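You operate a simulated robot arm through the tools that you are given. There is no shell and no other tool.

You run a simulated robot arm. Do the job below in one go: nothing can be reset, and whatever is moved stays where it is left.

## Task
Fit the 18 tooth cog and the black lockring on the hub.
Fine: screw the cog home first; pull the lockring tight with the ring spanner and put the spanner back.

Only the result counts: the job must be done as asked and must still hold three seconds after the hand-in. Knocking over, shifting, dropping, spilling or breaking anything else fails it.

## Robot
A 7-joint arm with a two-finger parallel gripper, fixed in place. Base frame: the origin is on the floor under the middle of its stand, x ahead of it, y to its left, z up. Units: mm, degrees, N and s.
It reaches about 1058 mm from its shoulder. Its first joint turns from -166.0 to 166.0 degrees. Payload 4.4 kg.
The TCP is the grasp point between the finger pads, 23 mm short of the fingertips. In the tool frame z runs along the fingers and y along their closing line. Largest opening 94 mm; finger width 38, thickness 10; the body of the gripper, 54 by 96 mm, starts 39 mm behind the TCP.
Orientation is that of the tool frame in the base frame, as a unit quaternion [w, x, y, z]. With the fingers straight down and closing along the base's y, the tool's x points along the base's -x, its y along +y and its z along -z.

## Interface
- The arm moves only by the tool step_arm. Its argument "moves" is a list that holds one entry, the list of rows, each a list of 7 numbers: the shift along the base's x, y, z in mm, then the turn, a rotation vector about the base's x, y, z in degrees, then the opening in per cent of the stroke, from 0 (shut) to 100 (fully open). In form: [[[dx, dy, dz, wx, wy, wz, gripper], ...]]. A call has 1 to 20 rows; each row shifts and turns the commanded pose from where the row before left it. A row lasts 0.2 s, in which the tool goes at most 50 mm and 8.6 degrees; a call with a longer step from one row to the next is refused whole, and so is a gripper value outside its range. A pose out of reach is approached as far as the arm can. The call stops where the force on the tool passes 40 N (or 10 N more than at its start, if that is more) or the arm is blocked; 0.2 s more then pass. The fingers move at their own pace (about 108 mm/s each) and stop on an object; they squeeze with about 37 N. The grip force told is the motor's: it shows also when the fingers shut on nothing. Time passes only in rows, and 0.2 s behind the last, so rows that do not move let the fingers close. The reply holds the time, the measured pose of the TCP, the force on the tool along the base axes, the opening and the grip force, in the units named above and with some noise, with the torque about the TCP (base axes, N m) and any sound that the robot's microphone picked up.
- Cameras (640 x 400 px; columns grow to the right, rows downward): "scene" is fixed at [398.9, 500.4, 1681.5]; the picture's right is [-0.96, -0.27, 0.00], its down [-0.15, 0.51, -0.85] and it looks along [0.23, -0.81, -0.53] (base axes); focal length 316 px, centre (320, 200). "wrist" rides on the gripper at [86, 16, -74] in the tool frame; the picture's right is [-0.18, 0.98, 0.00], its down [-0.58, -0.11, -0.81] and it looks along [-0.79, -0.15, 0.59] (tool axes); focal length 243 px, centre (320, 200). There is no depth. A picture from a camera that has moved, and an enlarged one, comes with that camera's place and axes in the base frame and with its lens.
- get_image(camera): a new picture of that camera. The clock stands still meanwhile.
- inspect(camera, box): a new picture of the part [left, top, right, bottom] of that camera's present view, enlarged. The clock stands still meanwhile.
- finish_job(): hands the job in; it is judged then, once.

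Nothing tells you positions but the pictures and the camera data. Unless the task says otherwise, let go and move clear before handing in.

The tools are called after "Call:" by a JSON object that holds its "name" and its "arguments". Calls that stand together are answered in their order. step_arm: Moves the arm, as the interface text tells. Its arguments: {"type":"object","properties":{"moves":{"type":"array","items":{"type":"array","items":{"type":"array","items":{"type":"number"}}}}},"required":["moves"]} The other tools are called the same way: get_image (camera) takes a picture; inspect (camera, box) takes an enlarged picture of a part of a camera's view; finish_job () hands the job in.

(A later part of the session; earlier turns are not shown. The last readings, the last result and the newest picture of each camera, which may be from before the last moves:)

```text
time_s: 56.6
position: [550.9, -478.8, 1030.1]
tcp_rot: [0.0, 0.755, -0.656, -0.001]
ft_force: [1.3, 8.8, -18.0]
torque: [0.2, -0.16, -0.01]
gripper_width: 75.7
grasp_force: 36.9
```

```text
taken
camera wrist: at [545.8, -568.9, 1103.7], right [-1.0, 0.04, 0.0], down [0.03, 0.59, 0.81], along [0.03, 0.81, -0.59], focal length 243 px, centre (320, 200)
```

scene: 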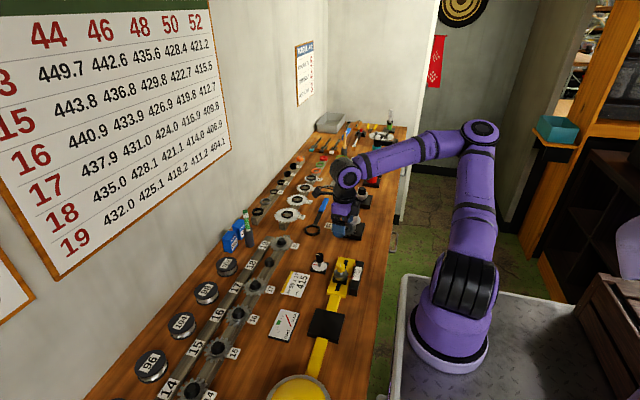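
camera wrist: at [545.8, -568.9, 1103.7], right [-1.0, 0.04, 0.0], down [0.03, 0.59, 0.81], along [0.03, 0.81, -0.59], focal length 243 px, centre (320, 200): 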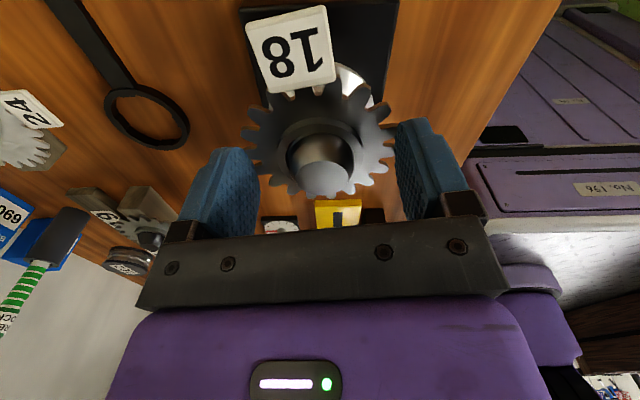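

A pull of 18 N upward did not move the cog, so the thread has caught it. I neutralise the forces and turn a little clockwise to read the thread direction from the z-force.

Call:
{"name": "step_arm", "arguments": {"moves": [[[0, 0.4, -0.5, 0, 0, 0, 60], [0, 0, 0, 0, 0, 0, 60]]]}}

Call:
{"name": "step_arm", "arguments": {"moves": [[[0.15, 0.0, 0, 0, 0, -8, 60], [0.15, 0.0, 0, 0, 0, -8, 60], [0.15, 0, 0, 0, 0, -8, 60], [0, 0, 0, 0, 0, 0, 60]]]}}

Call:
{"name": "inspect", "arguments": {"camera": "wrist", "box": [280, 110, 360, 170]}}

```text
time_s: 57.2
position: [550.9, -479.9, 1030.0]
tcp_rot: [0.0, 0.755, -0.656, -0.001]
ft_force: [-0.3, 7.8, -15.3]
torque: [0.11, -0.23, 0.05]
gripper_width: 76.0
grasp_force: 36.9
```

```text
time_s: 58.2
position: [550.6, -479.9, 1029.1]
tcp_rot: [0.0, -0.601, 0.799, 0.0]
ft_force: [-3.7, 5.6, -11.6]
torque: [0.18, 0.2, -0.02]
gripper_width: 75.9
grasp_force: 37.1
```

```text
6.67 times, centred on (320, 140) of wrist
camera zoom: at [510.1, -559.7, 1104.1], right [-0.89, 0.45, 0.0], down [0.27, 0.53, 0.81], along [0.36, 0.72, -0.59], focal length 1618 px, centre (320, 600)
```

zoom: 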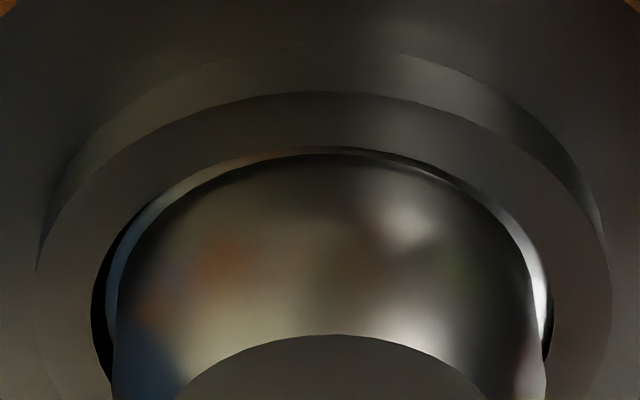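

Call:
{"name": "step_arm", "arguments": {"moves": [[[-0.2, 0.2, -0.5, 0, 0, 0, 60], [0, 0, 0, 0, 0, 0, 60]]]}}

Call:
{"name": "inspect", "arguments": {"camera": "wrist", "box": [240, 60, 400, 210]}}

```text
time_s: 58.8
position: [551.3, -480.5, 1030.5]
tcp_rot: [0.0, -0.603, 0.798, -0.001]
ft_force: [-5.8, 3.5, -2.9]
torque: [0.08, 0.24, -0.02]
gripper_width: 75.9
grasp_force: 37.1
```

```text
2.67 times, centred on (320, 135) of wrist
camera zoom: at [510.1, -559.7, 1104.2], right [-0.89, 0.45, 0.0], down [0.26, 0.53, 0.81], along [0.36, 0.72, -0.59], focal length 647 px, centre (320, 373)
```

zoom: 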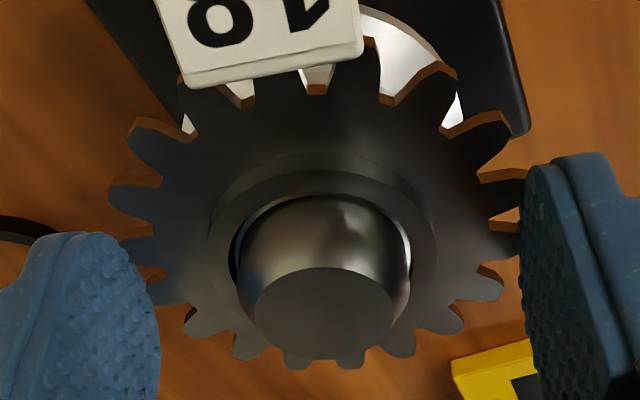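

Call:
{"name": "step_arm", "arguments": {"moves": [[[-0.25, 0.15, 0, 0, 0, 0, 60], [-0.05, 0.13, 0, 0, 0, -8, 60], [-0.05, 0.13, 0, 0, 0, -8, 60], [-0.05, 0.13, 0, 0, 0, -8, 60], [-0.05, 0.13, 0, 0, 0, -8, 60], [-0.05, 0.13, 0, 0, 0, -8, 60], [0, 0, 0, 0, 0, 0, 60]]]}}

Call:
{"name": "inspect", "arguments": {"camera": "wrist", "box": [270, 110, 370, 200]}}

```text
time_s: 60.4
position: [550.9, -479.7, 1031.3]
tcp_rot: [0.0, -0.292, 0.956, -0.001]
ft_force: [1.9, -9.8, 5.3]
torque: [-0.28, -0.09, -0.02]
gripper_width: 75.9
grasp_force: 37.2
```

```text
4.44 times, centred on (320, 155) of wrist
camera zoom: at [468.3, -515.6, 1104.0], right [-0.4, 0.92, 0.0], down [0.54, 0.24, 0.81], along [0.74, 0.32, -0.59], focal length 1078 px, centre (320, 400)
```

zoom: 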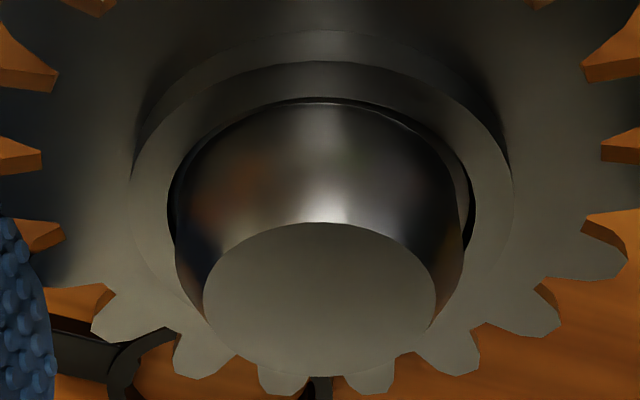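

Call:
{"name": "step_arm", "arguments": {"moves": [[[0.1, -0.4, 0, 0, 0, 0, 60], [0, 0, 0, 0, 0, 0, 60]]]}}

Call:
{"name": "step_arm", "arguments": {"moves": [[[0.0, -0.05, 0, 0, 0, 8, 60], [0, -0.05, 0, 0, 0, 8, 60], [0, -0.05, 0, 0, 0, 8, 60], [0, 0, 0, 0, 0, 0, 60]]]}}

```text
time_s: 61.0
position: [551.1, -479.3, 1030.7]
tcp_rot: [0.0, -0.293, 0.956, 0.0]
ft_force: [4.5, -9.1, 11.7]
torque: [-0.19, -0.09, -0.01]
gripper_width: 75.9
grasp_force: 36.7
```

```text
time_s: 62.0
position: [550.3, -479.9, 1029.3]
tcp_rot: [0.0, -0.486, 0.874, -0.001]
ft_force: [8.6, -8.3, 16.9]
torque: [-0.11, -0.21, 0.03]
gripper_width: 75.8
grasp_force: 37.1
```

The z-force drifts regardless of turn direction, so I can't judge from force alone. I'll relax, release the cog on the hub and look at it from the side.

Call:
{"name": "step_arm", "arguments": {"moves": [[[0.2, -0.2, 0.4, 0, 0, 0, 60], [0, 0, 0, 0, 0, 0, 60]]]}}

Call:
{"name": "step_arm", "arguments": {"moves": [[[0, 0, 0, 0, 0, 0, 100], [0, 0, 0, 0, 0, 0, 100], [0, 0, 0, 0, 0, 0, 100]]]}}

Call:
{"name": "get_image", "arguments": {"camera": "wrist"}}

Call:
{"name": "inspect", "arguments": {"camera": "scene", "box": [335, 185, 375, 225]}}

```text
time_s: 62.6
position: [550.2, -480.2, 1029.8]
tcp_rot: [-0.001, -0.485, 0.874, 0.001]
ft_force: [7.1, -6.6, 13.1]
torque: [-0.19, -0.27, 0.03]
gripper_width: 75.8
grasp_force: 37.4
```

```text
time_s: 63.4
position: [550.7, -479.4, 1029.9]
tcp_rot: [0.0, -0.486, 0.874, 0.0]
ft_force: [-0.2, -0.2, -0.9]
torque: [0.0, -0.01, 0.03]
gripper_width: 94.0
grasp_force: 0.1
```

```text
taken
camera wrist: at [489.5, -545.6, 1103.8], right [-0.74, 0.68, 0.0], down [0.4, 0.44, 0.81], along [0.54, 0.59, -0.59], focal length 243 px, centre (320, 200)
```

wrist: 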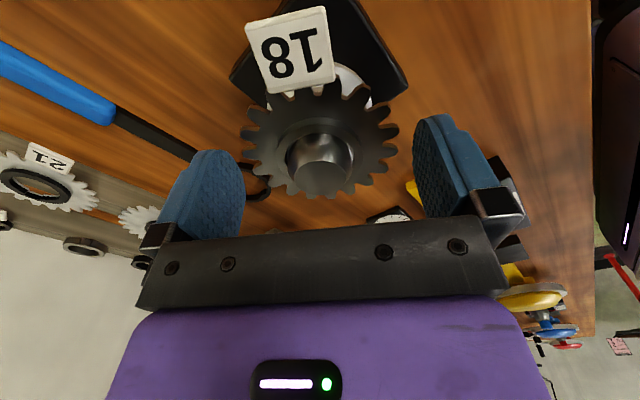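

```text
10.00 times, centred on (355, 205) of scene
camera zoom: at [398.9, 500.4, 1681.5], right [-0.96, -0.27, 0.0], down [-0.15, 0.51, -0.85], along [0.23, -0.81, -0.53], focal length 3165 px, centre (-30, 150)
```

zoom: 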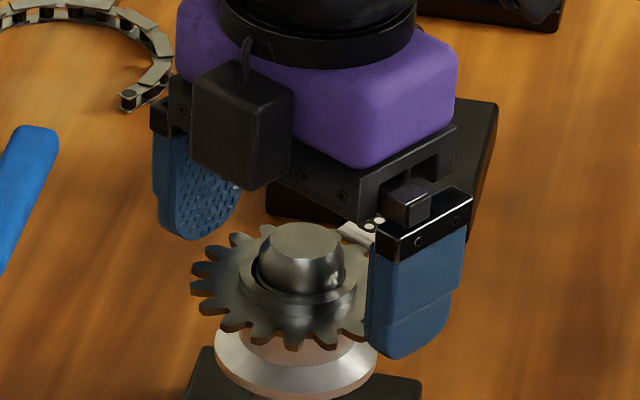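

The cog stays put and doesn't drop. I lift clear, back off along the camera heading and tilt for a side view.

Call:
{"name": "step_arm", "arguments": {"moves": [[[0, 0, 30, 0, 0, 0, 100], [0, 0, 20, 0, 0, 0, 100], [-21.2, -33.9, 0, 6.78, -4.24, 0, 100], [-21.2, -33.9, 0, 6.78, -4.24, 0, 100], [-21.2, -33.9, 0, 6.78, -4.24, 0, 100], [-10, -16, 0, 5.09, -3.18, 0, 100], [0, 0, -28, 0, 0, 0, 100], [0, 0, -28, 0, 0, 0, 100], [0, 0, 0, 0, 0, 0, 100]]]}}

Call:
{"name": "get_image", "arguments": {"camera": "wrist"}}

Call:
{"name": "inspect", "arguments": {"camera": "wrist", "box": [260, 110, 380, 220]}}

```text
time_s: 65.4
position: [478.0, -597.0, 1024.2]
tcp_rot: [0.226, -0.469, 0.845, 0.125]
ft_force: [0.1, 0.3, 0.1]
torque: [0.01, -0.01, 0.01]
gripper_width: 94.1
grasp_force: 0.2
```

```text
taken
camera wrist: at [403.0, -685.6, 1044.9], right [-0.75, 0.66, 0.09], down [0.14, 0.03, 0.99], along [0.65, 0.75, -0.12], focal length 243 px, centre (320, 200)
```

wrist: 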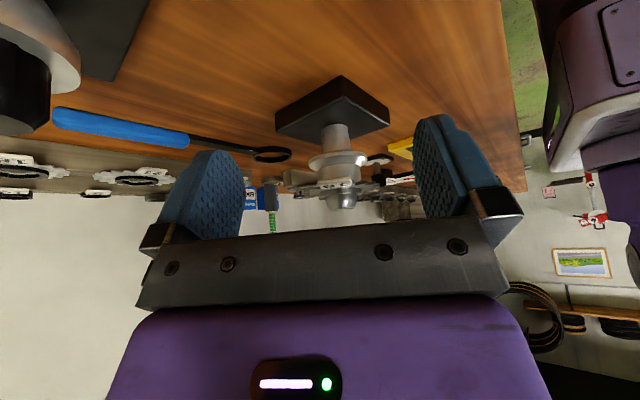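

```text
3.64 times, centred on (320, 165) of wrist
camera zoom: at [403.0, -685.6, 1044.9], right [-0.75, 0.66, 0.09], down [0.14, 0.03, 0.99], along [0.65, 0.75, -0.12], focal length 882 px, centre (320, 327)
```

zoom: 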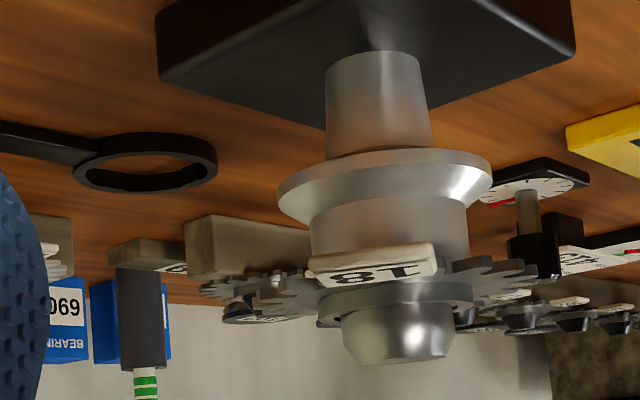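

Call:
{"name": "inspect", "arguments": {"camera": "wrist", "box": [300, 150, 390, 215]}}

```text
6.15 times, centred on (345, 182) of wrist
camera zoom: at [403.0, -685.6, 1044.9], right [-0.75, 0.66, 0.09], down [0.14, 0.03, 0.99], along [0.65, 0.75, -0.12], focal length 1493 px, centre (166, 308)
```

zoom: 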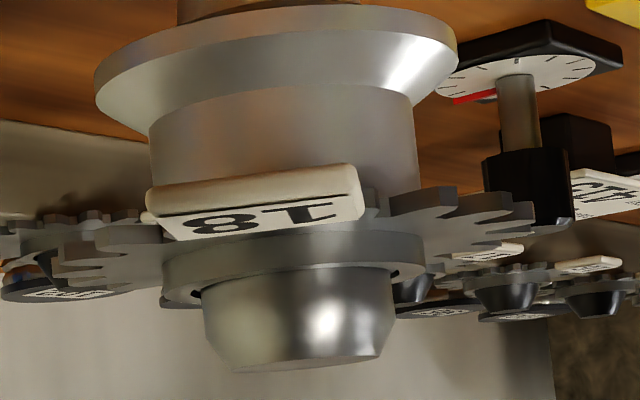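

Call:
{"name": "inspect", "arguments": {"camera": "wrist", "box": [345, 165, 385, 195]}}

Call:
{"name": "inspect", "arguments": {"camera": "wrist", "box": [295, 165, 345, 205]}}

```text
13.33 times, centred on (365, 180) of wrist
camera zoom: at [403.0, -685.6, 1044.9], right [-0.75, 0.66, 0.09], down [0.14, 0.03, 0.99], along [0.65, 0.75, -0.12], focal length 3235 px, centre (-280, 467)
```

zoom: 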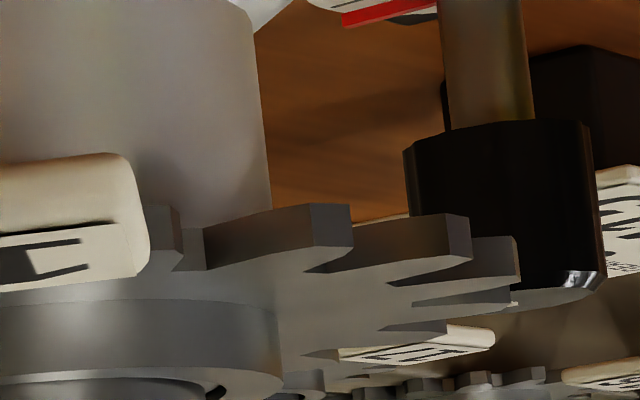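

```text
10.00 times, centred on (320, 185) of wrist
camera zoom: at [403.0, -685.6, 1044.9], right [-0.75, 0.66, 0.09], down [0.14, 0.03, 0.99], along [0.65, 0.75, -0.12], focal length 2426 px, centre (320, 350)
```

zoom: 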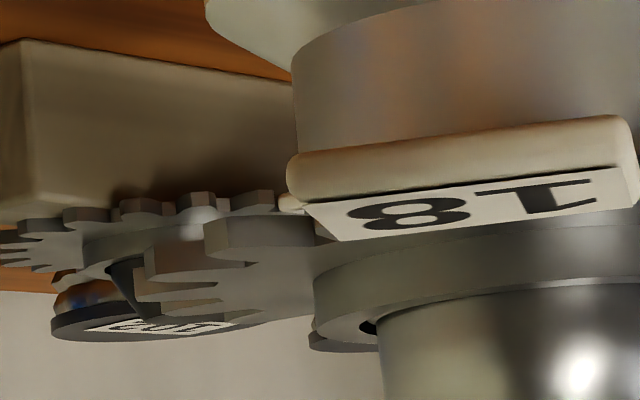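

From the side the cog's plate sits at about z=1005.6–1008.3, roughly 2.4 mm above the shoulder: it is hanging on the thread start and needs more turns. I go back above the hub and find the clockwise wrist limit in free air.

Call:
{"name": "step_arm", "arguments": {"moves": [[[0, 0, 35, 0, 0, 0, 100], [0, 0, 35, 0, 0, 0, 100], [21.2, 33.9, 0, -6.78, 4.24, 0, 100], [21.2, 33.9, 0, -6.78, 4.24, 0, 100], [21.2, 33.9, 0, -6.78, 4.24, 0, 100], [10, 16, 0, -5.09, 3.18, 0, 100], [0, 0, 0, 0, 0, -8.5, 100], [0, 0, 0, 0, 0, -8.5, 100], [0, 0, 0, 0, 0, -8.5, 100], [0, 0, 0, 0, 0, -8.5, 100], [0, 0, 0, 0, 0, -8.5, 100], [0, 0, 0, 0, 0, -8.5, 100], [0, 0, 0, 0, 0, -7, 100], [0, 0, 0, 0, 0, 0, 100]]]}}

Call:
{"name": "step_arm", "arguments": {"moves": [[[0, 0, 0, 0, 0, -8.5, 100], [0, 0, 0, 0, 0, -8.5, 100], [0, 0, 0, 0, 0, -8.5, 100], [0, 0, 0, 0, 0, -8.5, 100], [0, 0, 0, 0, 0, -8.5, 100], [0, 0, 0, 0, 0, -8.5, 100], [0, 0, 0, 0, 0, -8.5, 100], [0, 0, 0, 0, 0, -8.5, 100], [0, 0, 0, 0, 0, -8.5, 100], [0, 0, 0, 0, 0, -8.5, 100], [0, 0, 0, 0, 0, -5, 100], [0, 0, 0, 0, 0, 0, 100]]]}}

```text
time_s: 68.4
position: [550.2, -479.8, 1093.8]
tcp_rot: [0.0, -0.001, 1.0, 0.0]
ft_force: [-0.4, 0.1, 0.7]
torque: [-0.03, 0.03, 0.0]
gripper_width: 94.0
grasp_force: 0.0
```

```text
time_s: 71.0
position: [550.3, -479.5, 1093.8]
tcp_rot: [0.001, 0.707, 0.708, 0.0]
ft_force: [0.8, -0.4, 0.8]
torque: [-0.01, 0.02, -0.03]
gripper_width: 94.0
grasp_force: 0.0
```

Call:
{"name": "step_arm", "arguments": {"moves": [[[0, 0, 0, 0, 0, -8.5, 100], [0, 0, 0, 0, 0, -8.5, 100], [0, 0, 0, 0, 0, -8, 100], [0, 0, 0, 0, 0, 0, 100]]]}}

Call:
{"name": "step_arm", "arguments": {"moves": [[[0, 0, 0, 0, 0, -8, 100], [0, 0, 0, 0, 0, -7, 100], [0, 0, 0, 0, 0, 0, 100]]]}}

```text
time_s: 72.0
position: [551.1, -479.9, 1093.8]
tcp_rot: [-0.001, 0.843, 0.537, 0.0]
ft_force: [0.7, -0.2, -0.9]
torque: [-0.03, -0.01, -0.03]
gripper_width: 93.9
grasp_force: 0.1
```

```text
time_s: 72.8
position: [550.2, -481.1, 1093.9]
tcp_rot: [0.0, 0.906, 0.423, 0.0]
ft_force: [-0.7, 0.4, -0.7]
torque: [0.02, -0.02, -0.03]
gripper_width: 93.9
grasp_force: 0.1
```

Full usable range is about -130° to +180°. The cog's tag limits where the fingers may go, so I wind back to yaw ≈ +93° for the next clockwise stroke.

Call:
{"name": "step_arm", "arguments": {"moves": [[[0, 0, 0, 0, 0, 8.5, 100], [0, 0, 0, 0, 0, 8.5, 100], [0, 0, 0, 0, 0, 8.5, 100], [0, 0, 0, 0, 0, 8.5, 100], [0, 0, 0, 0, 0, 8.5, 100], [0, 0, 0, 0, 0, 8.5, 100], [0, 0, 0, 0, 0, 8.5, 100], [0, 0, 0, 0, 0, 8.5, 100], [0, 0, 0, 0, 0, 8.5, 100], [0, 0, 0, 0, 0, 8.5, 100], [0, 0, 0, 0, 0, 8.5, 100], [0, 0, 0, 0, 0, 8.5, 100], [0, 0, 0, 0, 0, 8.5, 100], [0, 0, 0, 0, 0, 8.5, 100], [0, 0, 0, 0, 0, 8.5, 100], [0, 0, 0, 0, 0, 2.5, 100], [0, 0, 0, 0, 0, 0, 100]]]}}

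Call:
{"name": "inspect", "arguments": {"camera": "wrist", "box": [240, 50, 400, 210]}}

Call:
{"name": "step_arm", "arguments": {"moves": [[[0, 0, 0, 0, 0, 8.5, 100], [0, 0, 0, 0, 0, 8.5, 100], [0, 0, 0, 0, 0, 8.5, 100], [0, 0, 0, 0, 0, 8.5, 100], [0, 0, 0, 0, 0, 8.5, 100], [0, 0, 0, 0, 0, 8.5, 100], [0, 0, 0, 0, 0, 8.5, 100], [0, 0, 0, 0, 0, 8.5, 100], [0, 0, 0, 0, 0, 8.5, 100], [0, 0, 0, 0, 0, 8.5, 100], [0, 0, 0, 0, 0, 8, 100], [0, 0, 0, 0, 0, 0, 100]]]}}

Call:
{"name": "inspect", "arguments": {"camera": "wrist", "box": [240, 50, 400, 210]}}

```text
time_s: 76.4
position: [550.7, -480.5, 1094.8]
tcp_rot: [0.0, -0.002, 1.0, 0.001]
ft_force: [0.0, 0.2, 0.1]
torque: [-0.01, 0.0, 0.02]
gripper_width: 94.0
grasp_force: 0.0
```

```text
2.50 times, centred on (320, 130) of wrist
camera zoom: at [462.6, -465.1, 1167.9], right [0.18, 0.98, 0.0], down [0.58, -0.11, 0.81], along [0.79, -0.15, -0.59], focal length 606 px, centre (320, 375)
```

zoom: 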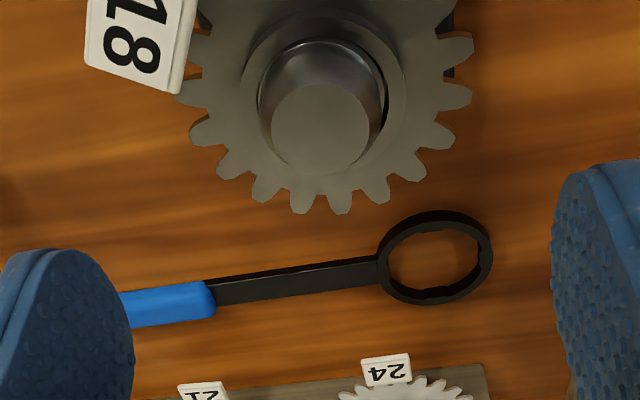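

```text
time_s: 79.0
position: [551.1, -479.9, 1094.0]
tcp_rot: [0.0, 0.727, -0.687, 0.0]
ft_force: [0.3, -0.2, 1.2]
torque: [-0.01, -0.01, 0.02]
gripper_width: 94.0
grasp_force: 0.1
```

```text
2.50 times, centred on (320, 130) of wrist
camera zoom: at [537.7, -568.3, 1168.1], right [-0.99, 0.13, 0.0], down [0.08, 0.59, 0.81], along [0.1, 0.8, -0.59], focal length 606 px, centre (320, 375)
```

zoom: 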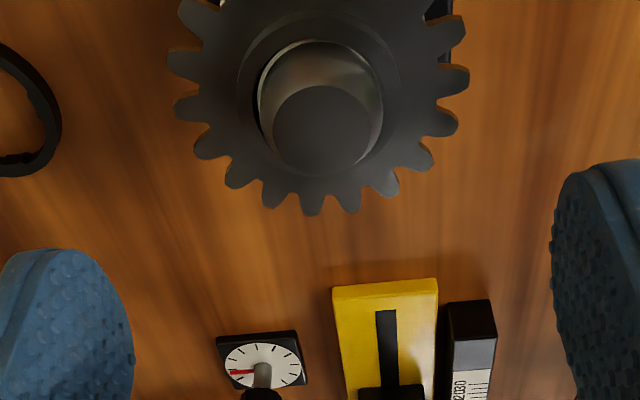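

The nose is centred under the gripper at (549.0, -481.3). I descend around the cog, with the fingers kept 55° away from the tag.

Call:
{"name": "step_arm", "arguments": {"moves": [[[-0.2, 0.3, -25, 0, 0, 0, 100], [0, 0, -25, 0, 0, 0, 100], [0, 0, -15, 0, 0, 0, 100], [0, 0, -6, 0, 0, 0, 100], [0, 0, 0, 0, 0, 0, 100]]]}}

Call:
{"name": "get_image", "arguments": {"camera": "wrist"}}

Call:
{"name": "inspect", "arguments": {"camera": "scene", "box": [335, 185, 375, 225]}}

```text
time_s: 80.2
position: [550.2, -480.1, 1023.0]
tcp_rot: [0.0, 0.725, -0.688, -0.001]
ft_force: [0.0, -1.0, 0.5]
torque: [0.01, 0.01, 0.0]
gripper_width: 93.8
grasp_force: 0.1
```

```text
taken
camera wrist: at [537.3, -568.1, 1096.6], right [-0.99, 0.13, 0.0], down [0.08, 0.59, 0.81], along [0.11, 0.8, -0.59], focal length 243 px, centre (320, 200)
```

wrist: 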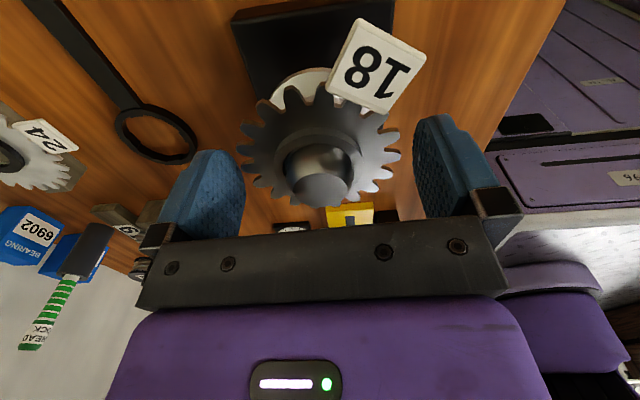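

```text
10.00 times, centred on (355, 205) of scene
camera zoom: at [398.9, 500.4, 1681.5], right [-0.96, -0.27, 0.0], down [-0.15, 0.51, -0.85], along [0.23, -0.81, -0.53], focal length 3165 px, centre (-30, 150)
```

zoom: 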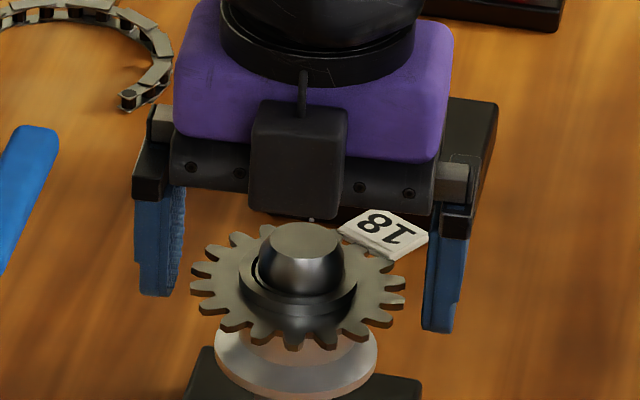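

Call:
{"name": "step_arm", "arguments": {"moves": [[[0, 0, 0, 0, 0, 0, 85], [0, 0, 0, 0, 0, 0, 60], [0, 0, 0, 0, 0, 0, 60], [0, 0, 0, 0, 0, 0, 60]]]}}

Call:
{"name": "step_arm", "arguments": {"moves": [[[0, 0, -0.03, 0, 0, -8, 60], [0, 0, -0.03, 0, 0, -8, 60], [0, 0, -0.03, 0, 0, -8, 60], [0, 0, -0.03, 0, 0, -8, 60], [0, 0, -0.03, 0, 0, -8, 60], [0, 0, -0.03, 0, 0, -8, 60], [0, 0, -0.03, 0, 0, -8, 60], [0, 0, -0.03, 0, 0, -8, 60], [0, 0, 0, 0, 0, 0, 60]]]}}

Call:
{"name": "get_image", "arguments": {"camera": "wrist"}}

Call:
{"name": "inspect", "arguments": {"camera": "wrist", "box": [270, 110, 370, 210]}}

```text
time_s: 81.2
position: [550.3, -479.4, 1023.3]
tcp_rot: [0.001, 0.726, -0.688, 0.0]
ft_force: [7.0, 0.1, -2.3]
torque: [0.07, -0.13, -0.02]
gripper_width: 74.3
grasp_force: 37.0
```

```text
time_s: 83.2
position: [551.2, -478.8, 1022.7]
tcp_rot: [0.0, -0.251, 0.968, 0.001]
ft_force: [9.1, 2.9, -5.6]
torque: [0.03, -0.07, -0.05]
gripper_width: 74.2
grasp_force: 37.1
```

```text
taken
camera wrist: at [465.8, -508.4, 1096.7], right [-0.32, 0.95, 0.0], down [0.56, 0.19, 0.81], along [0.76, 0.25, -0.59], focal length 243 px, centre (320, 200)
```

wrist: 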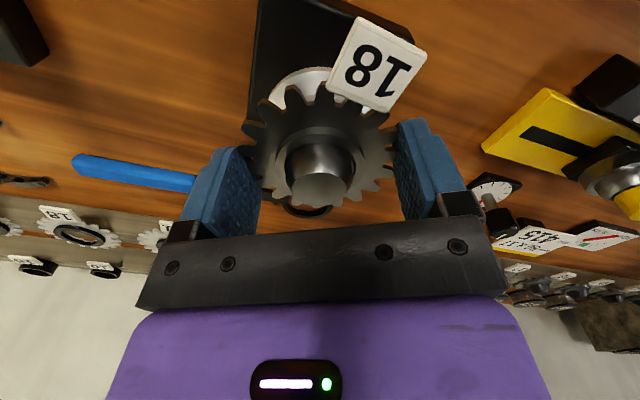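

```text
4.00 times, centred on (320, 160) of wrist
camera zoom: at [465.8, -508.4, 1096.7], right [-0.32, 0.95, 0.0], down [0.56, 0.19, 0.81], along [0.76, 0.25, -0.59], focal length 970 px, centre (320, 360)
```

zoom: 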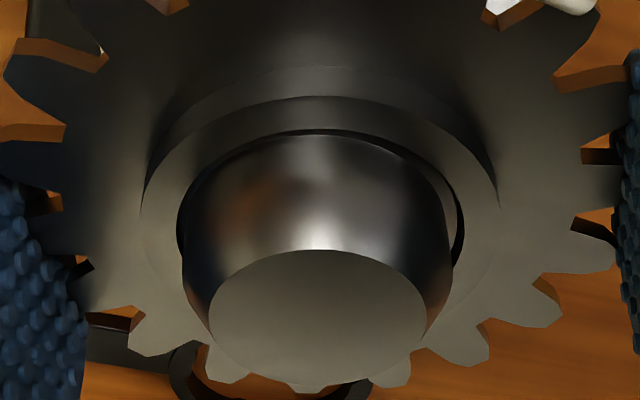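

The cog turns with the gripper and the z-force is slightly downward, as expected for a right-hand thread. I ease the side force and continue the stroke.

Call:
{"name": "step_arm", "arguments": {"moves": [[[0.3, 0.1, -0.2, 0, 0, 0, 60], [0, 0, -0.03, 0, 0, -8, 60], [0, 0, -0.03, 0, 0, -8, 60], [0, 0, -0.03, 0, 0, -8, 60], [0, 0, -0.03, 0, 0, -8, 60], [0, 0, -0.03, 0, 0, -8, 60], [0, 0, -0.03, 0, 0, -8, 60], [0, 0, -0.03, 0, 0, -8, 60], [0, 0, -0.03, 0, 0, -8, 60], [0, 0, 0, 0, 0, 0, 60]]]}}

Call:
{"name": "step_arm", "arguments": {"moves": [[[0, 0, -0.03, 0, 0, -8, 60], [0, 0, -0.03, 0, 0, -8, 60], [0, 0, -0.03, 0, 0, -8, 60], [0, 0, -0.03, 0, 0, -8, 60], [0, 0, -0.03, 0, 0, -8, 60], [0, 0, -0.03, 0, 0, -8, 60], [0, 0, -0.03, 0, 0, -8, 60], [0, 0, -0.03, 0, 0, -8, 60], [0, 0, -0.03, 0, 0, -8, 60], [0, 0, -0.03, 0, 0, -8, 60], [0, 0, 0, 0, 0, 0, 60]]]}}

Call:
{"name": "inspect", "arguments": {"camera": "wrist", "box": [270, 110, 370, 210]}}

```text
time_s: 85.4
position: [550.9, -479.3, 1023.2]
tcp_rot: [-0.001, 0.301, 0.954, 0.0]
ft_force: [1.3, 7.5, -3.6]
torque: [0.14, -0.02, -0.05]
gripper_width: 74.1
grasp_force: 36.8
```

```text
time_s: 87.8
position: [550.6, -479.0, 1023.6]
tcp_rot: [-0.001, 0.843, 0.538, -0.001]
ft_force: [-1.0, 10.5, -14.8]
torque: [0.17, 0.06, -0.03]
gripper_width: 74.2
grasp_force: 36.7
```

```text
4.00 times, centred on (320, 160) of wrist
camera zoom: at [600.8, -408.9, 1096.5], right [0.81, -0.58, 0.0], down [-0.34, -0.48, 0.81], along [-0.47, -0.66, -0.59], focal length 970 px, centre (320, 360)
```

zoom: 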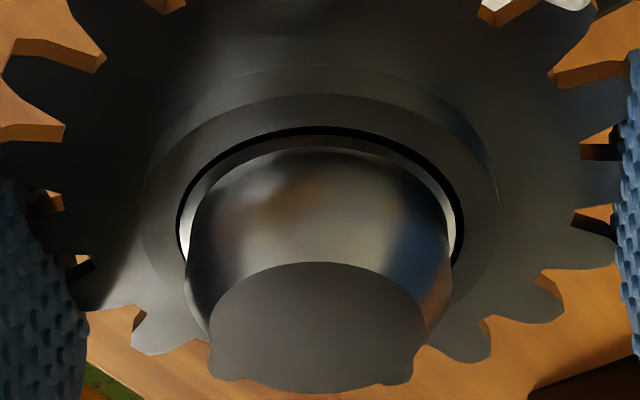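

Call:
{"name": "step_arm", "arguments": {"moves": [[[0, 0.4, -0.5, 0, 0, 0, 60], [0, 0, 0, 0, 0, 0, 60], [0, 0, 0, 0, 0, 0, 60]]]}}

Call:
{"name": "get_image", "arguments": {"camera": "wrist"}}

```text
time_s: 88.6
position: [551.5, -479.3, 1023.2]
tcp_rot: [0.0, 0.843, 0.538, 0.0]
ft_force: [0.8, 7.4, -8.0]
torque: [0.09, 0.02, -0.02]
gripper_width: 74.2
grasp_force: 36.7
```

```text
taken
camera wrist: at [600.6, -408.8, 1096.6], right [0.81, -0.58, 0.0], down [-0.34, -0.48, 0.81], along [-0.47, -0.66, -0.59], focal length 243 px, centre (320, 200)
```

wrist: 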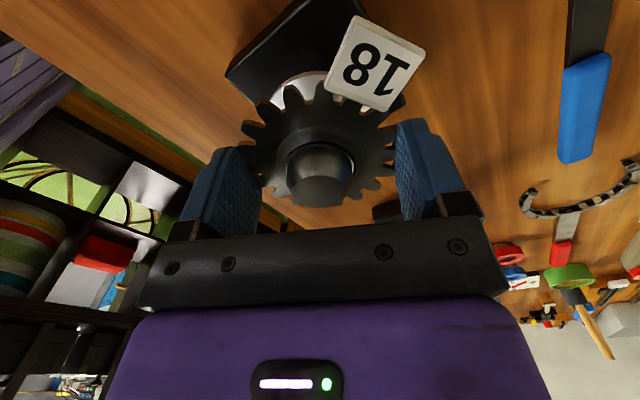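

Call:
{"name": "step_arm", "arguments": {"moves": [[[0, 0.3, -0.5, 0, 0, 0, 60], [0, 0, 0, 0, 0, 0, 60], [0, 0, 0, 0, 0, 0, 60]]]}}

Call:
{"name": "inspect", "arguments": {"camera": "wrist", "box": [270, 110, 370, 210]}}

Call:
{"name": "step_arm", "arguments": {"moves": [[[0, 0, 0, 0, 0, 0, 60], [0, 0, 0, 0, 0, 0, 60], [0, 0, 0, 0, 0, 0, 60]]]}}

```text
time_s: 89.4
position: [551.0, -479.5, 1023.0]
tcp_rot: [0.001, 0.843, 0.538, 0.001]
ft_force: [1.9, 1.7, 4.9]
torque: [0.02, -0.05, -0.02]
gripper_width: 74.0
grasp_force: 36.9
```

```text
4.00 times, centred on (320, 160) of wrist
camera zoom: at [600.5, -408.7, 1096.5], right [0.81, -0.58, 0.0], down [-0.34, -0.48, 0.81], along [-0.47, -0.66, -0.59], focal length 970 px, centre (320, 360)
```

zoom: 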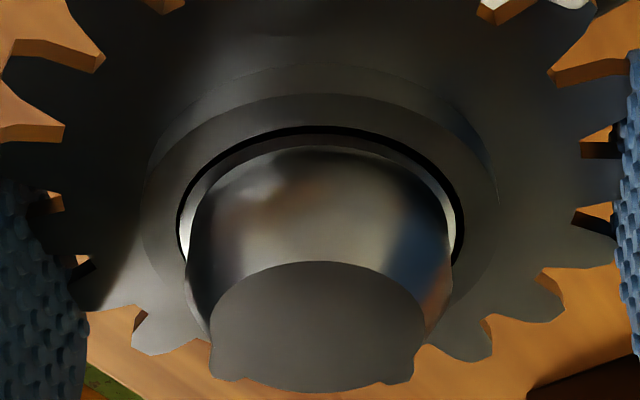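

```text
time_s: 90.2
position: [551.5, -478.8, 1022.8]
tcp_rot: [0.0, 0.843, 0.538, 0.0]
ft_force: [5.9, -3.3, 13.1]
torque: [-0.05, -0.07, -0.04]
gripper_width: 73.8
grasp_force: 36.9
```

Call:
{"name": "step_arm", "arguments": {"moves": [[[0, 0, 0.3, 0, 0, -7.5, 60], [0, 0, 0, 0, 0, -7.5, 60], [0, 0, 0, 0, 0, 0, 60]]]}}

Call:
{"name": "step_arm", "arguments": {"moves": [[[0, 0, 0, 0, 0, 0, 100], [0, 0, 0, 0, 0, 0, 100], [0, 0, 0, 0, 0, 0, 100]]]}}

Call:
{"name": "get_image", "arguments": {"camera": "wrist"}}

Call:
{"name": "inspect", "arguments": {"camera": "scene", "box": [335, 185, 375, 225]}}

```text
time_s: 91.0
position: [551.2, -479.1, 1021.8]
tcp_rot: [0.001, 0.906, 0.423, 0.001]
ft_force: [10.3, -7.9, 11.0]
torque: [-0.17, -0.26, -0.01]
gripper_width: 74.0
grasp_force: 37.5
```

```text
time_s: 91.8
position: [551.4, -480.0, 1021.6]
tcp_rot: [0.001, 0.906, 0.424, -0.001]
ft_force: [-0.5, 0.3, -0.8]
torque: [0.02, -0.04, 0.01]
gripper_width: 94.2
grasp_force: 0.1
```

```text
taken
camera wrist: at [616.8, -424.0, 1096.3], right [0.64, -0.77, 0.0], down [-0.46, -0.38, 0.81], along [-0.62, -0.51, -0.59], focal length 243 px, centre (320, 200)
```

wrist: 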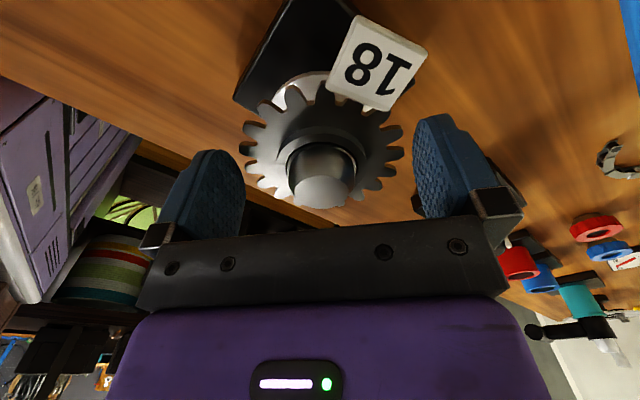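

```text
10.00 times, centred on (355, 205) of scene
camera zoom: at [398.9, 500.4, 1681.5], right [-0.96, -0.27, 0.0], down [-0.15, 0.51, -0.85], along [0.23, -0.81, -0.53], focal length 3165 px, centre (-30, 150)
```

zoom: 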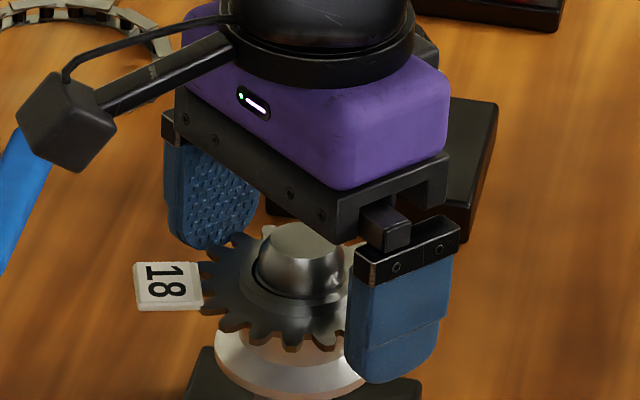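

The cog has turned with a net 335° so far but descended little, consistent with a fine pitch. I lift, wind back to +180° and take another long clockwise stroke.

Call:
{"name": "step_arm", "arguments": {"moves": [[[0, 0, 45, 0, 0, 0, 100], [0, 0, 0, 0, 0, 8.5, 100], [0, 0, 0, 0, 0, 8.5, 100], [0, 0, 0, 0, 0, 8.5, 100], [0, 0, 0, 0, 0, 8.5, 100], [0, 0, 0, 0, 0, 8.5, 100], [0, 0, 0, 0, 0, 8.5, 100], [0, 0, 0, 0, 0, 8.5, 100], [0, 0, 0, 0, 0, 8.5, 100], [0, 0, 0, 0, 0, 8.5, 100], [0, 0, 0, 0, 0, 8.5, 100], [0, 0, 0, 0, 0, 8.5, 100], [0, 0, 0, 0, 0, 8.5, 100], [0, 0, 0, 0, 0, 8.5, 100], [0, 0, 0, 0, 0, 8.5, 100], [0, 0, 0, 0, 0, 8.5, 100], [0, 0, 0, 0, 0, 8.5, 100], [0, 0, 0, 0, 0, 8.5, 100], [0, 0, 0, 0, 0, 8.5, 100]]]}}

Call:
{"name": "step_arm", "arguments": {"moves": [[[0, 0, 0, 0, 0, 8.5, 100], [0, 0, 0, 0, 0, 8.5, 100], [0, 0, 0, 0, 0, 8.5, 100], [0, 0, 0, 0, 0, 8.5, 100], [0, 0, 0, 0, 0, 8.5, 100], [0, 0, 0, 0, 0, 8.5, 100], [0, 0, 0, 0, 0, 8.5, 100], [0, 0, 0, 0, 0, 8.5, 100], [0, 0, 0, 0, 0, 8.5, 100], [0, 0, 0, 0, 0, 8.5, 100], [0, 0, 0, 0, 0, 8.5, 100], [0, 0, 0, 0, 0, 8.5, 100], [0, 0, 0, 0, 0, 8.5, 100], [0, 0, 0, 0, 0, 8.5, 100], [0, 0, 0, 0, 0, 8.5, 100], [0, 0, 0, 0, 0, 8.5, 100], [0, 0, 0, 0, 0, 8, 100], [0, 0, 0, 0, 0, 8, 100], [0, 0, 0, 0, 0, 0, 100]]]}}

Call:
{"name": "get_image", "arguments": {"camera": "wrist"}}

Call:
{"name": "inspect", "arguments": {"camera": "wrist", "box": [260, 60, 380, 190]}}

```text
time_s: 95.8
position: [549.6, -479.2, 1067.1]
tcp_rot: [0.0, -0.201, 0.98, 0.0]
ft_force: [1.1, 0.3, 0.6]
torque: [-0.03, 0.0, -0.01]
gripper_width: 93.9
grasp_force: 0.1
```

```text
time_s: 99.8
position: [550.3, -479.6, 1067.4]
tcp_rot: [0.0, 0.999, -0.043, 0.0]
ft_force: [0.6, 0.7, 0.6]
torque: [-0.01, 0.0, -0.02]
gripper_width: 93.7
grasp_force: 0.0
```

```text
taken
camera wrist: at [634.0, -503.6, 1141.6], right [-0.27, -0.96, 0.0], down [-0.57, 0.16, 0.81], along [-0.78, 0.21, -0.59], focal length 243 px, centre (320, 200)
```

wrist: 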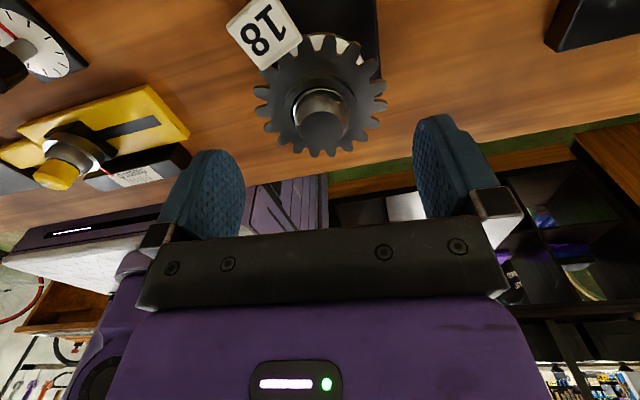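

```text
3.08 times, centred on (320, 125) of wrist
camera zoom: at [634.0, -503.6, 1141.6], right [-0.27, -0.96, 0.0], down [-0.57, 0.16, 0.81], along [-0.78, 0.21, -0.59], focal length 746 px, centre (320, 431)
```

zoom: 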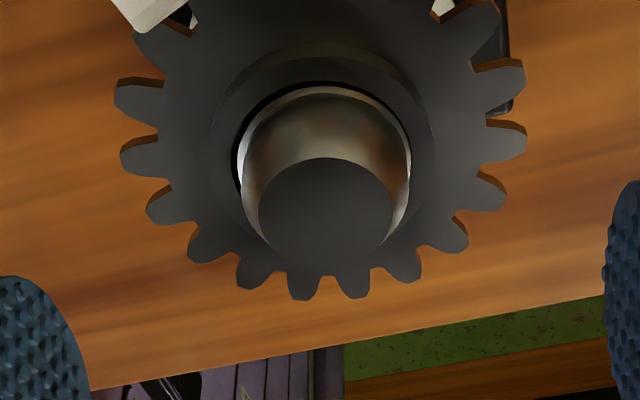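

Call:
{"name": "step_arm", "arguments": {"moves": [[[-0.5, -0.8, -20, 0, 0, 0, 100], [0, 0, -20, 0, 0, 0, 100], [0, 0, -5.6, 0, 0, 0, 100], [0, 0, 0, 0, 0, 0, 100], [0, 0, 0, 0, 0, 0, 80], [0, 0, 0, 0, 0, 0, 60], [0, 0, 0, 0, 0, 0, 60], [0, 0, 0, 0, 0, 0, 60]]]}}

Call:
{"name": "get_image", "arguments": {"camera": "wrist"}}

```text
time_s: 101.6
position: [551.5, -479.0, 1021.4]
tcp_rot: [0.0, 0.999, -0.043, 0.0]
ft_force: [0.1, 3.5, -2.4]
torque: [0.08, 0.04, -0.01]
gripper_width: 70.4
grasp_force: 36.8
```

```text
taken
camera wrist: at [634.0, -504.1, 1095.5], right [-0.27, -0.96, 0.0], down [-0.57, 0.16, 0.81], along [-0.78, 0.22, -0.59], focal length 243 px, centre (320, 200)
```

wrist: 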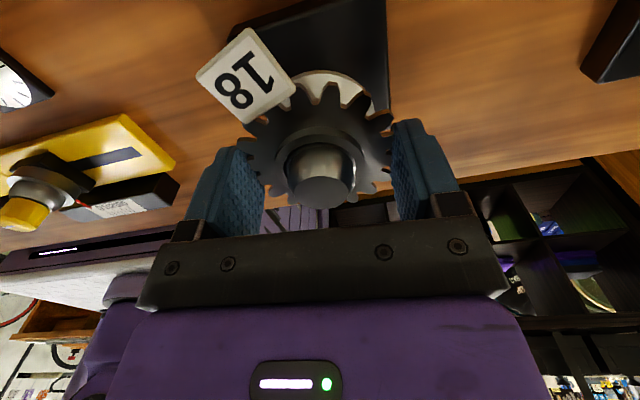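

Call:
{"name": "step_arm", "arguments": {"moves": [[[0, 0, -0.02, 0, 0, -8.5, 60], [0, 0, -0.02, 0, 0, -8.5, 60], [0, 0, -0.02, 0, 0, -8.5, 60], [0, 0, -0.02, 0, 0, -8.5, 60], [0, 0, -0.02, 0, 0, -8.5, 60], [0, 0, -0.02, 0, 0, -8.5, 60], [0, 0, -0.02, 0, 0, -8.5, 60], [0, 0, -0.02, 0, 0, -8.5, 60], [0, 0, -0.02, 0, 0, -8.5, 60], [0, 0, -0.02, 0, 0, -8.5, 60], [0, 0, -0.02, 0, 0, -8.5, 60], [0, 0, -0.02, 0, 0, -8.5, 60]]]}}

Call:
{"name": "get_image", "arguments": {"camera": "wrist"}}

Call:
{"name": "inspect", "arguments": {"camera": "wrist", "box": [270, 110, 370, 210]}}

```text
time_s: 104.2
position: [550.8, -479.8, 1020.7]
tcp_rot: [0.0, -0.594, 0.804, 0.0]
ft_force: [8.4, 7.9, -1.6]
torque: [-0.04, -0.03, 0.03]
gripper_width: 70.5
grasp_force: 36.7
```

```text
taken
camera wrist: at [508.6, -558.5, 1095.5], right [-0.89, 0.46, 0.0], down [0.27, 0.52, 0.81], along [0.37, 0.71, -0.59], focal length 243 px, centre (320, 200)
```

wrist: 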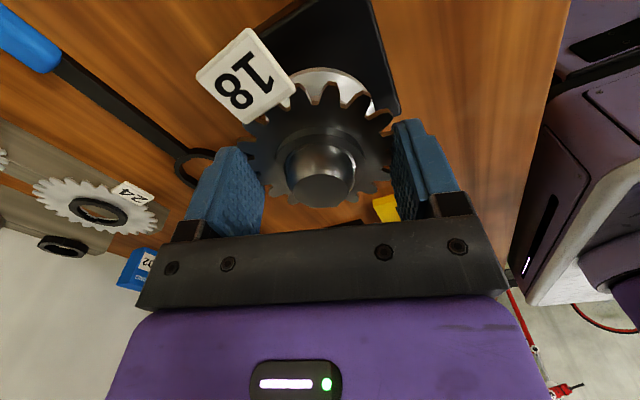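

```text
4.00 times, centred on (320, 160) of wrist
camera zoom: at [508.6, -558.5, 1095.5], right [-0.89, 0.46, 0.0], down [0.27, 0.52, 0.81], along [0.37, 0.71, -0.59], focal length 970 px, centre (320, 360)
```

zoom: 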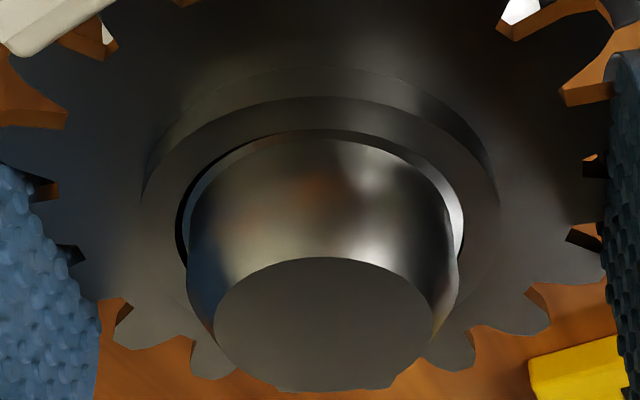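

Call:
{"name": "step_arm", "arguments": {"moves": [[[0.3, 0.3, -0.02, 0, 0, -8.5, 60], [0, 0, -0.02, 0, 0, -8.5, 60], [0, 0, -0.02, 0, 0, -8.5, 60], [0, 0, -0.02, 0, 0, -8.5, 60], [0, 0, -0.02, 0, 0, -8.5, 60], [0, 0, -0.02, 0, 0, -8.5, 60], [0, 0, -0.02, 0, 0, -8.5, 60], [0, 0, -0.02, 0, 0, -8.5, 60], [0, 0, -0.02, 0, 0, -8.5, 60], [0, 0, -0.02, 0, 0, -8.5, 60], [0, 0, -0.02, 0, 0, -8.5, 60], [0, 0, -0.02, 0, 0, -8.5, 60]]]}}

Call:
{"name": "step_arm", "arguments": {"moves": [[[0, 0, -0.02, 0, 0, -8.5, 60], [0, 0, -0.02, 0, 0, -8.5, 60], [0, 0, -0.02, 0, 0, -8.5, 60], [0, 0, -0.02, 0, 0, -8.5, 60], [0, 0, -0.02, 0, 0, -8.5, 60], [0, 0, -0.02, 0, 0, -8.5, 60], [0, 0, -0.02, 0, 0, -8.5, 60], [0, 0, -0.02, 0, 0, -8.5, 60], [0, 0, -0.02, 0, 0, -8.5, 60], [0, 0, -0.02, 0, 0, -8.5, 60], [0, 0, -0.02, 0, 0, -8.5, 60], [0, 0, -0.02, 0, 0, -7.5, 60], [0, 0, 0, 0, 0, 0, 60]]]}}

Call:
{"name": "get_image", "arguments": {"camera": "wrist"}}

Call:
{"name": "inspect", "arguments": {"camera": "wrist", "box": [270, 110, 370, 210]}}

```text
time_s: 106.8
position: [550.7, -478.6, 1021.4]
tcp_rot: [-0.001, 0.251, 0.968, 0.0]
ft_force: [8.0, 1.7, -7.0]
torque: [-0.01, -0.07, 0.03]
gripper_width: 70.2
grasp_force: 36.9
```

```text
time_s: 108.8
position: [548.3, -485.5, 1022.4]
tcp_rot: [0.003, 0.773, 0.634, -0.003]
ft_force: [-3.7, -16.5, -9.1]
torque: [-0.43, 0.11, 0.74]
gripper_width: 77.8
grasp_force: 24.0
stopped in row 9: the force on the tool passed its limit at 48 N (the readings are from after the stop); the commanded pose is now the measured one
```

```text
taken
camera wrist: at [579.5, -404.5, 1095.3], right [0.93, -0.37, 0.0], down [-0.22, -0.54, 0.81], along [-0.3, -0.75, -0.58], focal length 243 px, centre (320, 200)
```

wrist: 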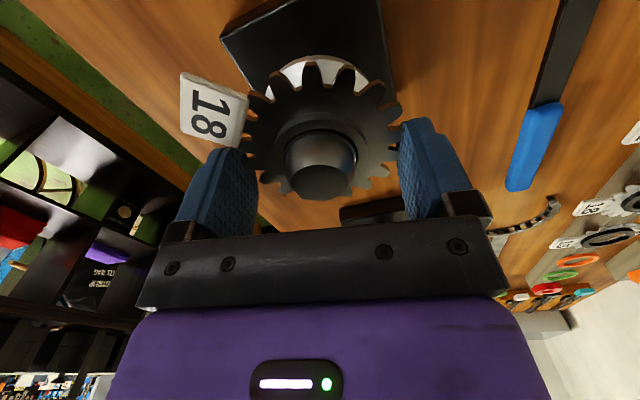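

```text
4.00 times, centred on (320, 160) of wrist
camera zoom: at [579.5, -404.5, 1095.3], right [0.93, -0.37, 0.0], down [-0.22, -0.54, 0.81], along [-0.3, -0.75, -0.58], focal length 970 px, centre (320, 360)
```

zoom: 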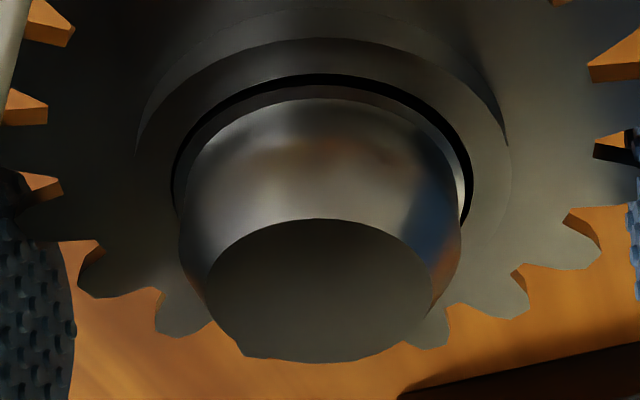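

Turning suddenly became hard (torque 0.74 N·m) and the fingers slipped over the teeth, which suggests the cog has come home. I release, lift and inspect from the side.

Call:
{"name": "step_arm", "arguments": {"moves": [[[0, 0, 0, 0, 0, 0, 100], [0, 0, 0, 0, 0, 0, 100], [0, 0, 0, 0, 0, 0, 100]]]}}

Call:
{"name": "get_image", "arguments": {"camera": "wrist"}}

Call:
{"name": "inspect", "arguments": {"camera": "scene", "box": [335, 185, 375, 225]}}

```text
time_s: 109.6
position: [548.4, -484.1, 1023.2]
tcp_rot: [0.002, 0.773, 0.634, -0.002]
ft_force: [0.4, -0.1, -0.3]
torque: [0.04, 0.03, 0.0]
gripper_width: 94.0
grasp_force: 0.1
```

```text
taken
camera wrist: at [580.3, -402.3, 1095.9], right [0.93, -0.37, 0.0], down [-0.22, -0.54, 0.81], along [-0.3, -0.75, -0.59], focal length 243 px, centre (320, 200)
```

wrist: 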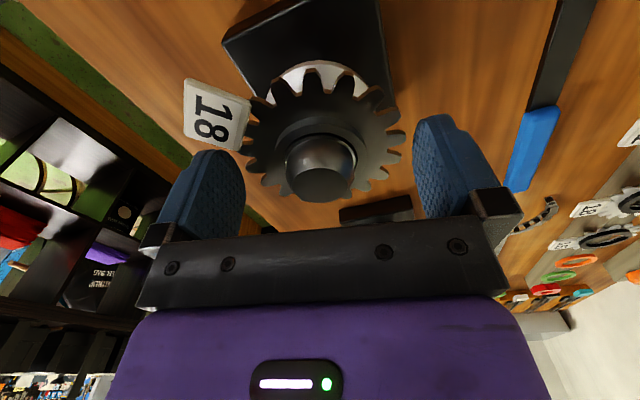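

```text
10.00 times, centred on (355, 205) of scene
camera zoom: at [398.9, 500.4, 1681.5], right [-0.96, -0.27, 0.0], down [-0.15, 0.51, -0.85], along [0.23, -0.81, -0.53], focal length 3165 px, centre (-30, 150)
```

zoom: 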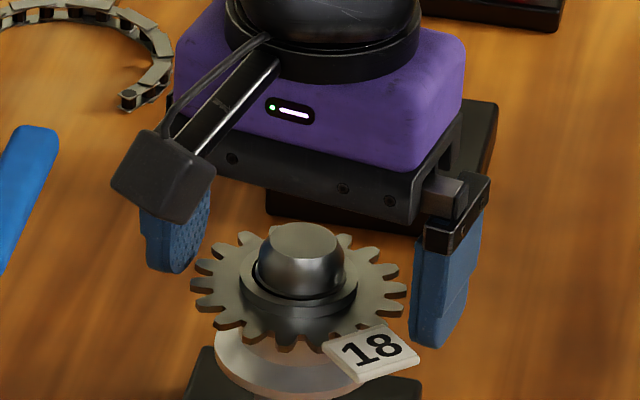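

Call:
{"name": "step_arm", "arguments": {"moves": [[[0, 2, 30, 0, 0, 0, 100], [0, 0, 20, 0, 0, 0, 100], [7.5, 38, 0, -7.85, 1.53, 0, 100], [7.5, 38, 0, -7.85, 1.53, 0, 100], [6, 31, 0, -7.85, 1.53, 0, 100], [0, 0, 0, -5.89, 1.14, 0, 100], [0, 0, -28, 0, 0, 0, 100], [0, 0, -25, 0, 0, 0, 100], [0, 0, 0, 0, 0, 0, 100], [0, 0, 0, 0, 0, 0, 100]]]}}

Call:
{"name": "get_image", "arguments": {"camera": "wrist"}}

Call:
{"name": "inspect", "arguments": {"camera": "wrist", "box": [260, 120, 380, 220]}}

```text
time_s: 111.8
position: [569.4, -374.7, 1018.7]
tcp_rot: [0.168, 0.747, 0.611, -0.201]
ft_force: [-0.2, -1.3, 0.4]
torque: [-0.02, -0.02, -0.01]
gripper_width: 94.1
grasp_force: 0.0
```

```text
taken
camera wrist: at [606.3, -268.4, 1039.4], right [0.93, -0.35, 0.1], down [-0.13, -0.07, 0.99], along [-0.34, -0.94, -0.11], focal length 243 px, centre (320, 200)
```

wrist: 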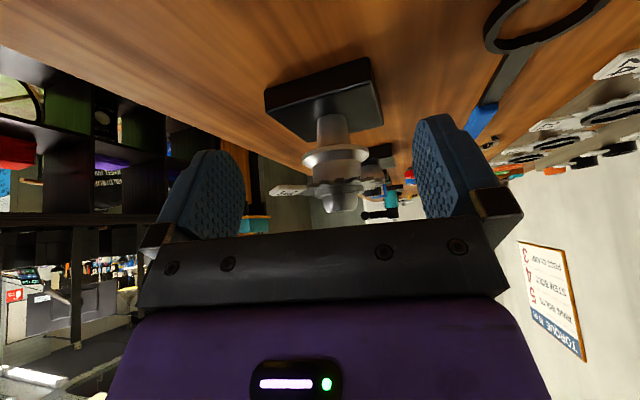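

```text
4.00 times, centred on (320, 170) of wrist
camera zoom: at [606.3, -268.4, 1039.4], right [0.93, -0.35, 0.1], down [-0.13, -0.07, 0.99], along [-0.34, -0.94, -0.11], focal length 970 px, centre (320, 320)
```

zoom: 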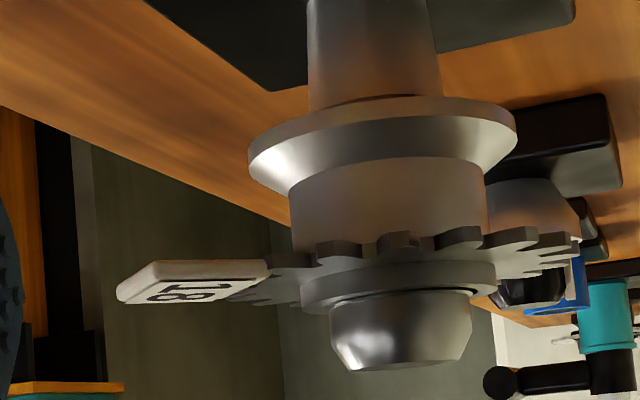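

Call:
{"name": "inspect", "arguments": {"camera": "wrist", "box": [300, 155, 380, 215]}}

Call:
{"name": "inspect", "arguments": {"camera": "wrist", "box": [305, 160, 345, 190]}}

Call:
{"name": "inspect", "arguments": {"camera": "wrist", "box": [335, 160, 375, 190]}}

```text
6.67 times, centred on (340, 185) of wrist
camera zoom: at [606.3, -268.4, 1039.4], right [0.93, -0.35, 0.1], down [-0.13, -0.07, 0.99], along [-0.34, -0.94, -0.11], focal length 1618 px, centre (187, 300)
```

zoom: 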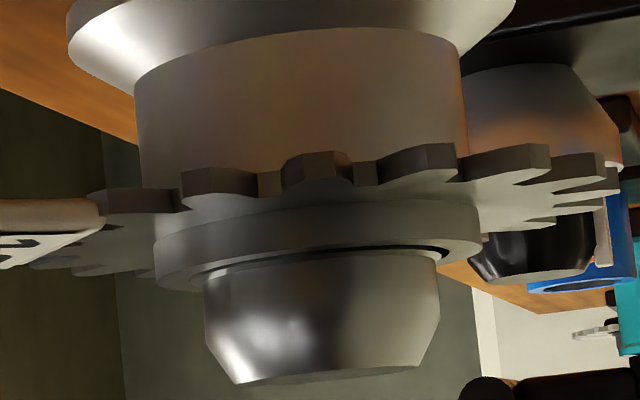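

```text
13.33 times, centred on (325, 175) of wrist
camera zoom: at [606.3, -268.4, 1039.4], right [0.93, -0.35, 0.1], down [-0.13, -0.07, 0.99], along [-0.34, -0.94, -0.11], focal length 3235 px, centre (253, 533)
```

zoom: 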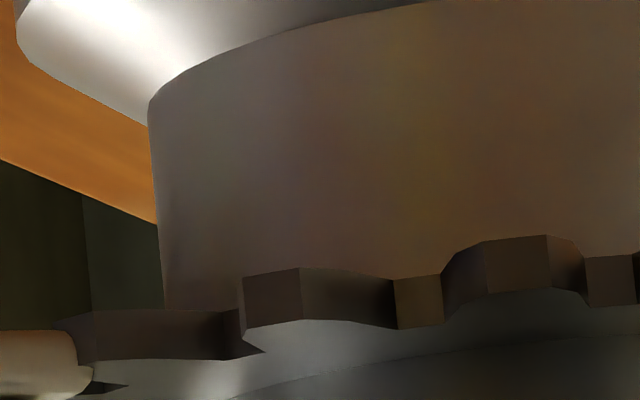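

```text
13.33 times, centred on (355, 175) of wrist
camera zoom: at [606.3, -268.4, 1039.4], right [0.93, -0.35, 0.1], down [-0.13, -0.07, 0.99], along [-0.34, -0.94, -0.11], focal length 3235 px, centre (-147, 533)
```

zoom: 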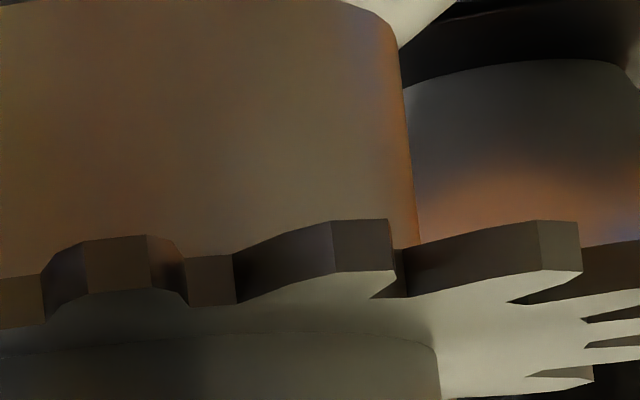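

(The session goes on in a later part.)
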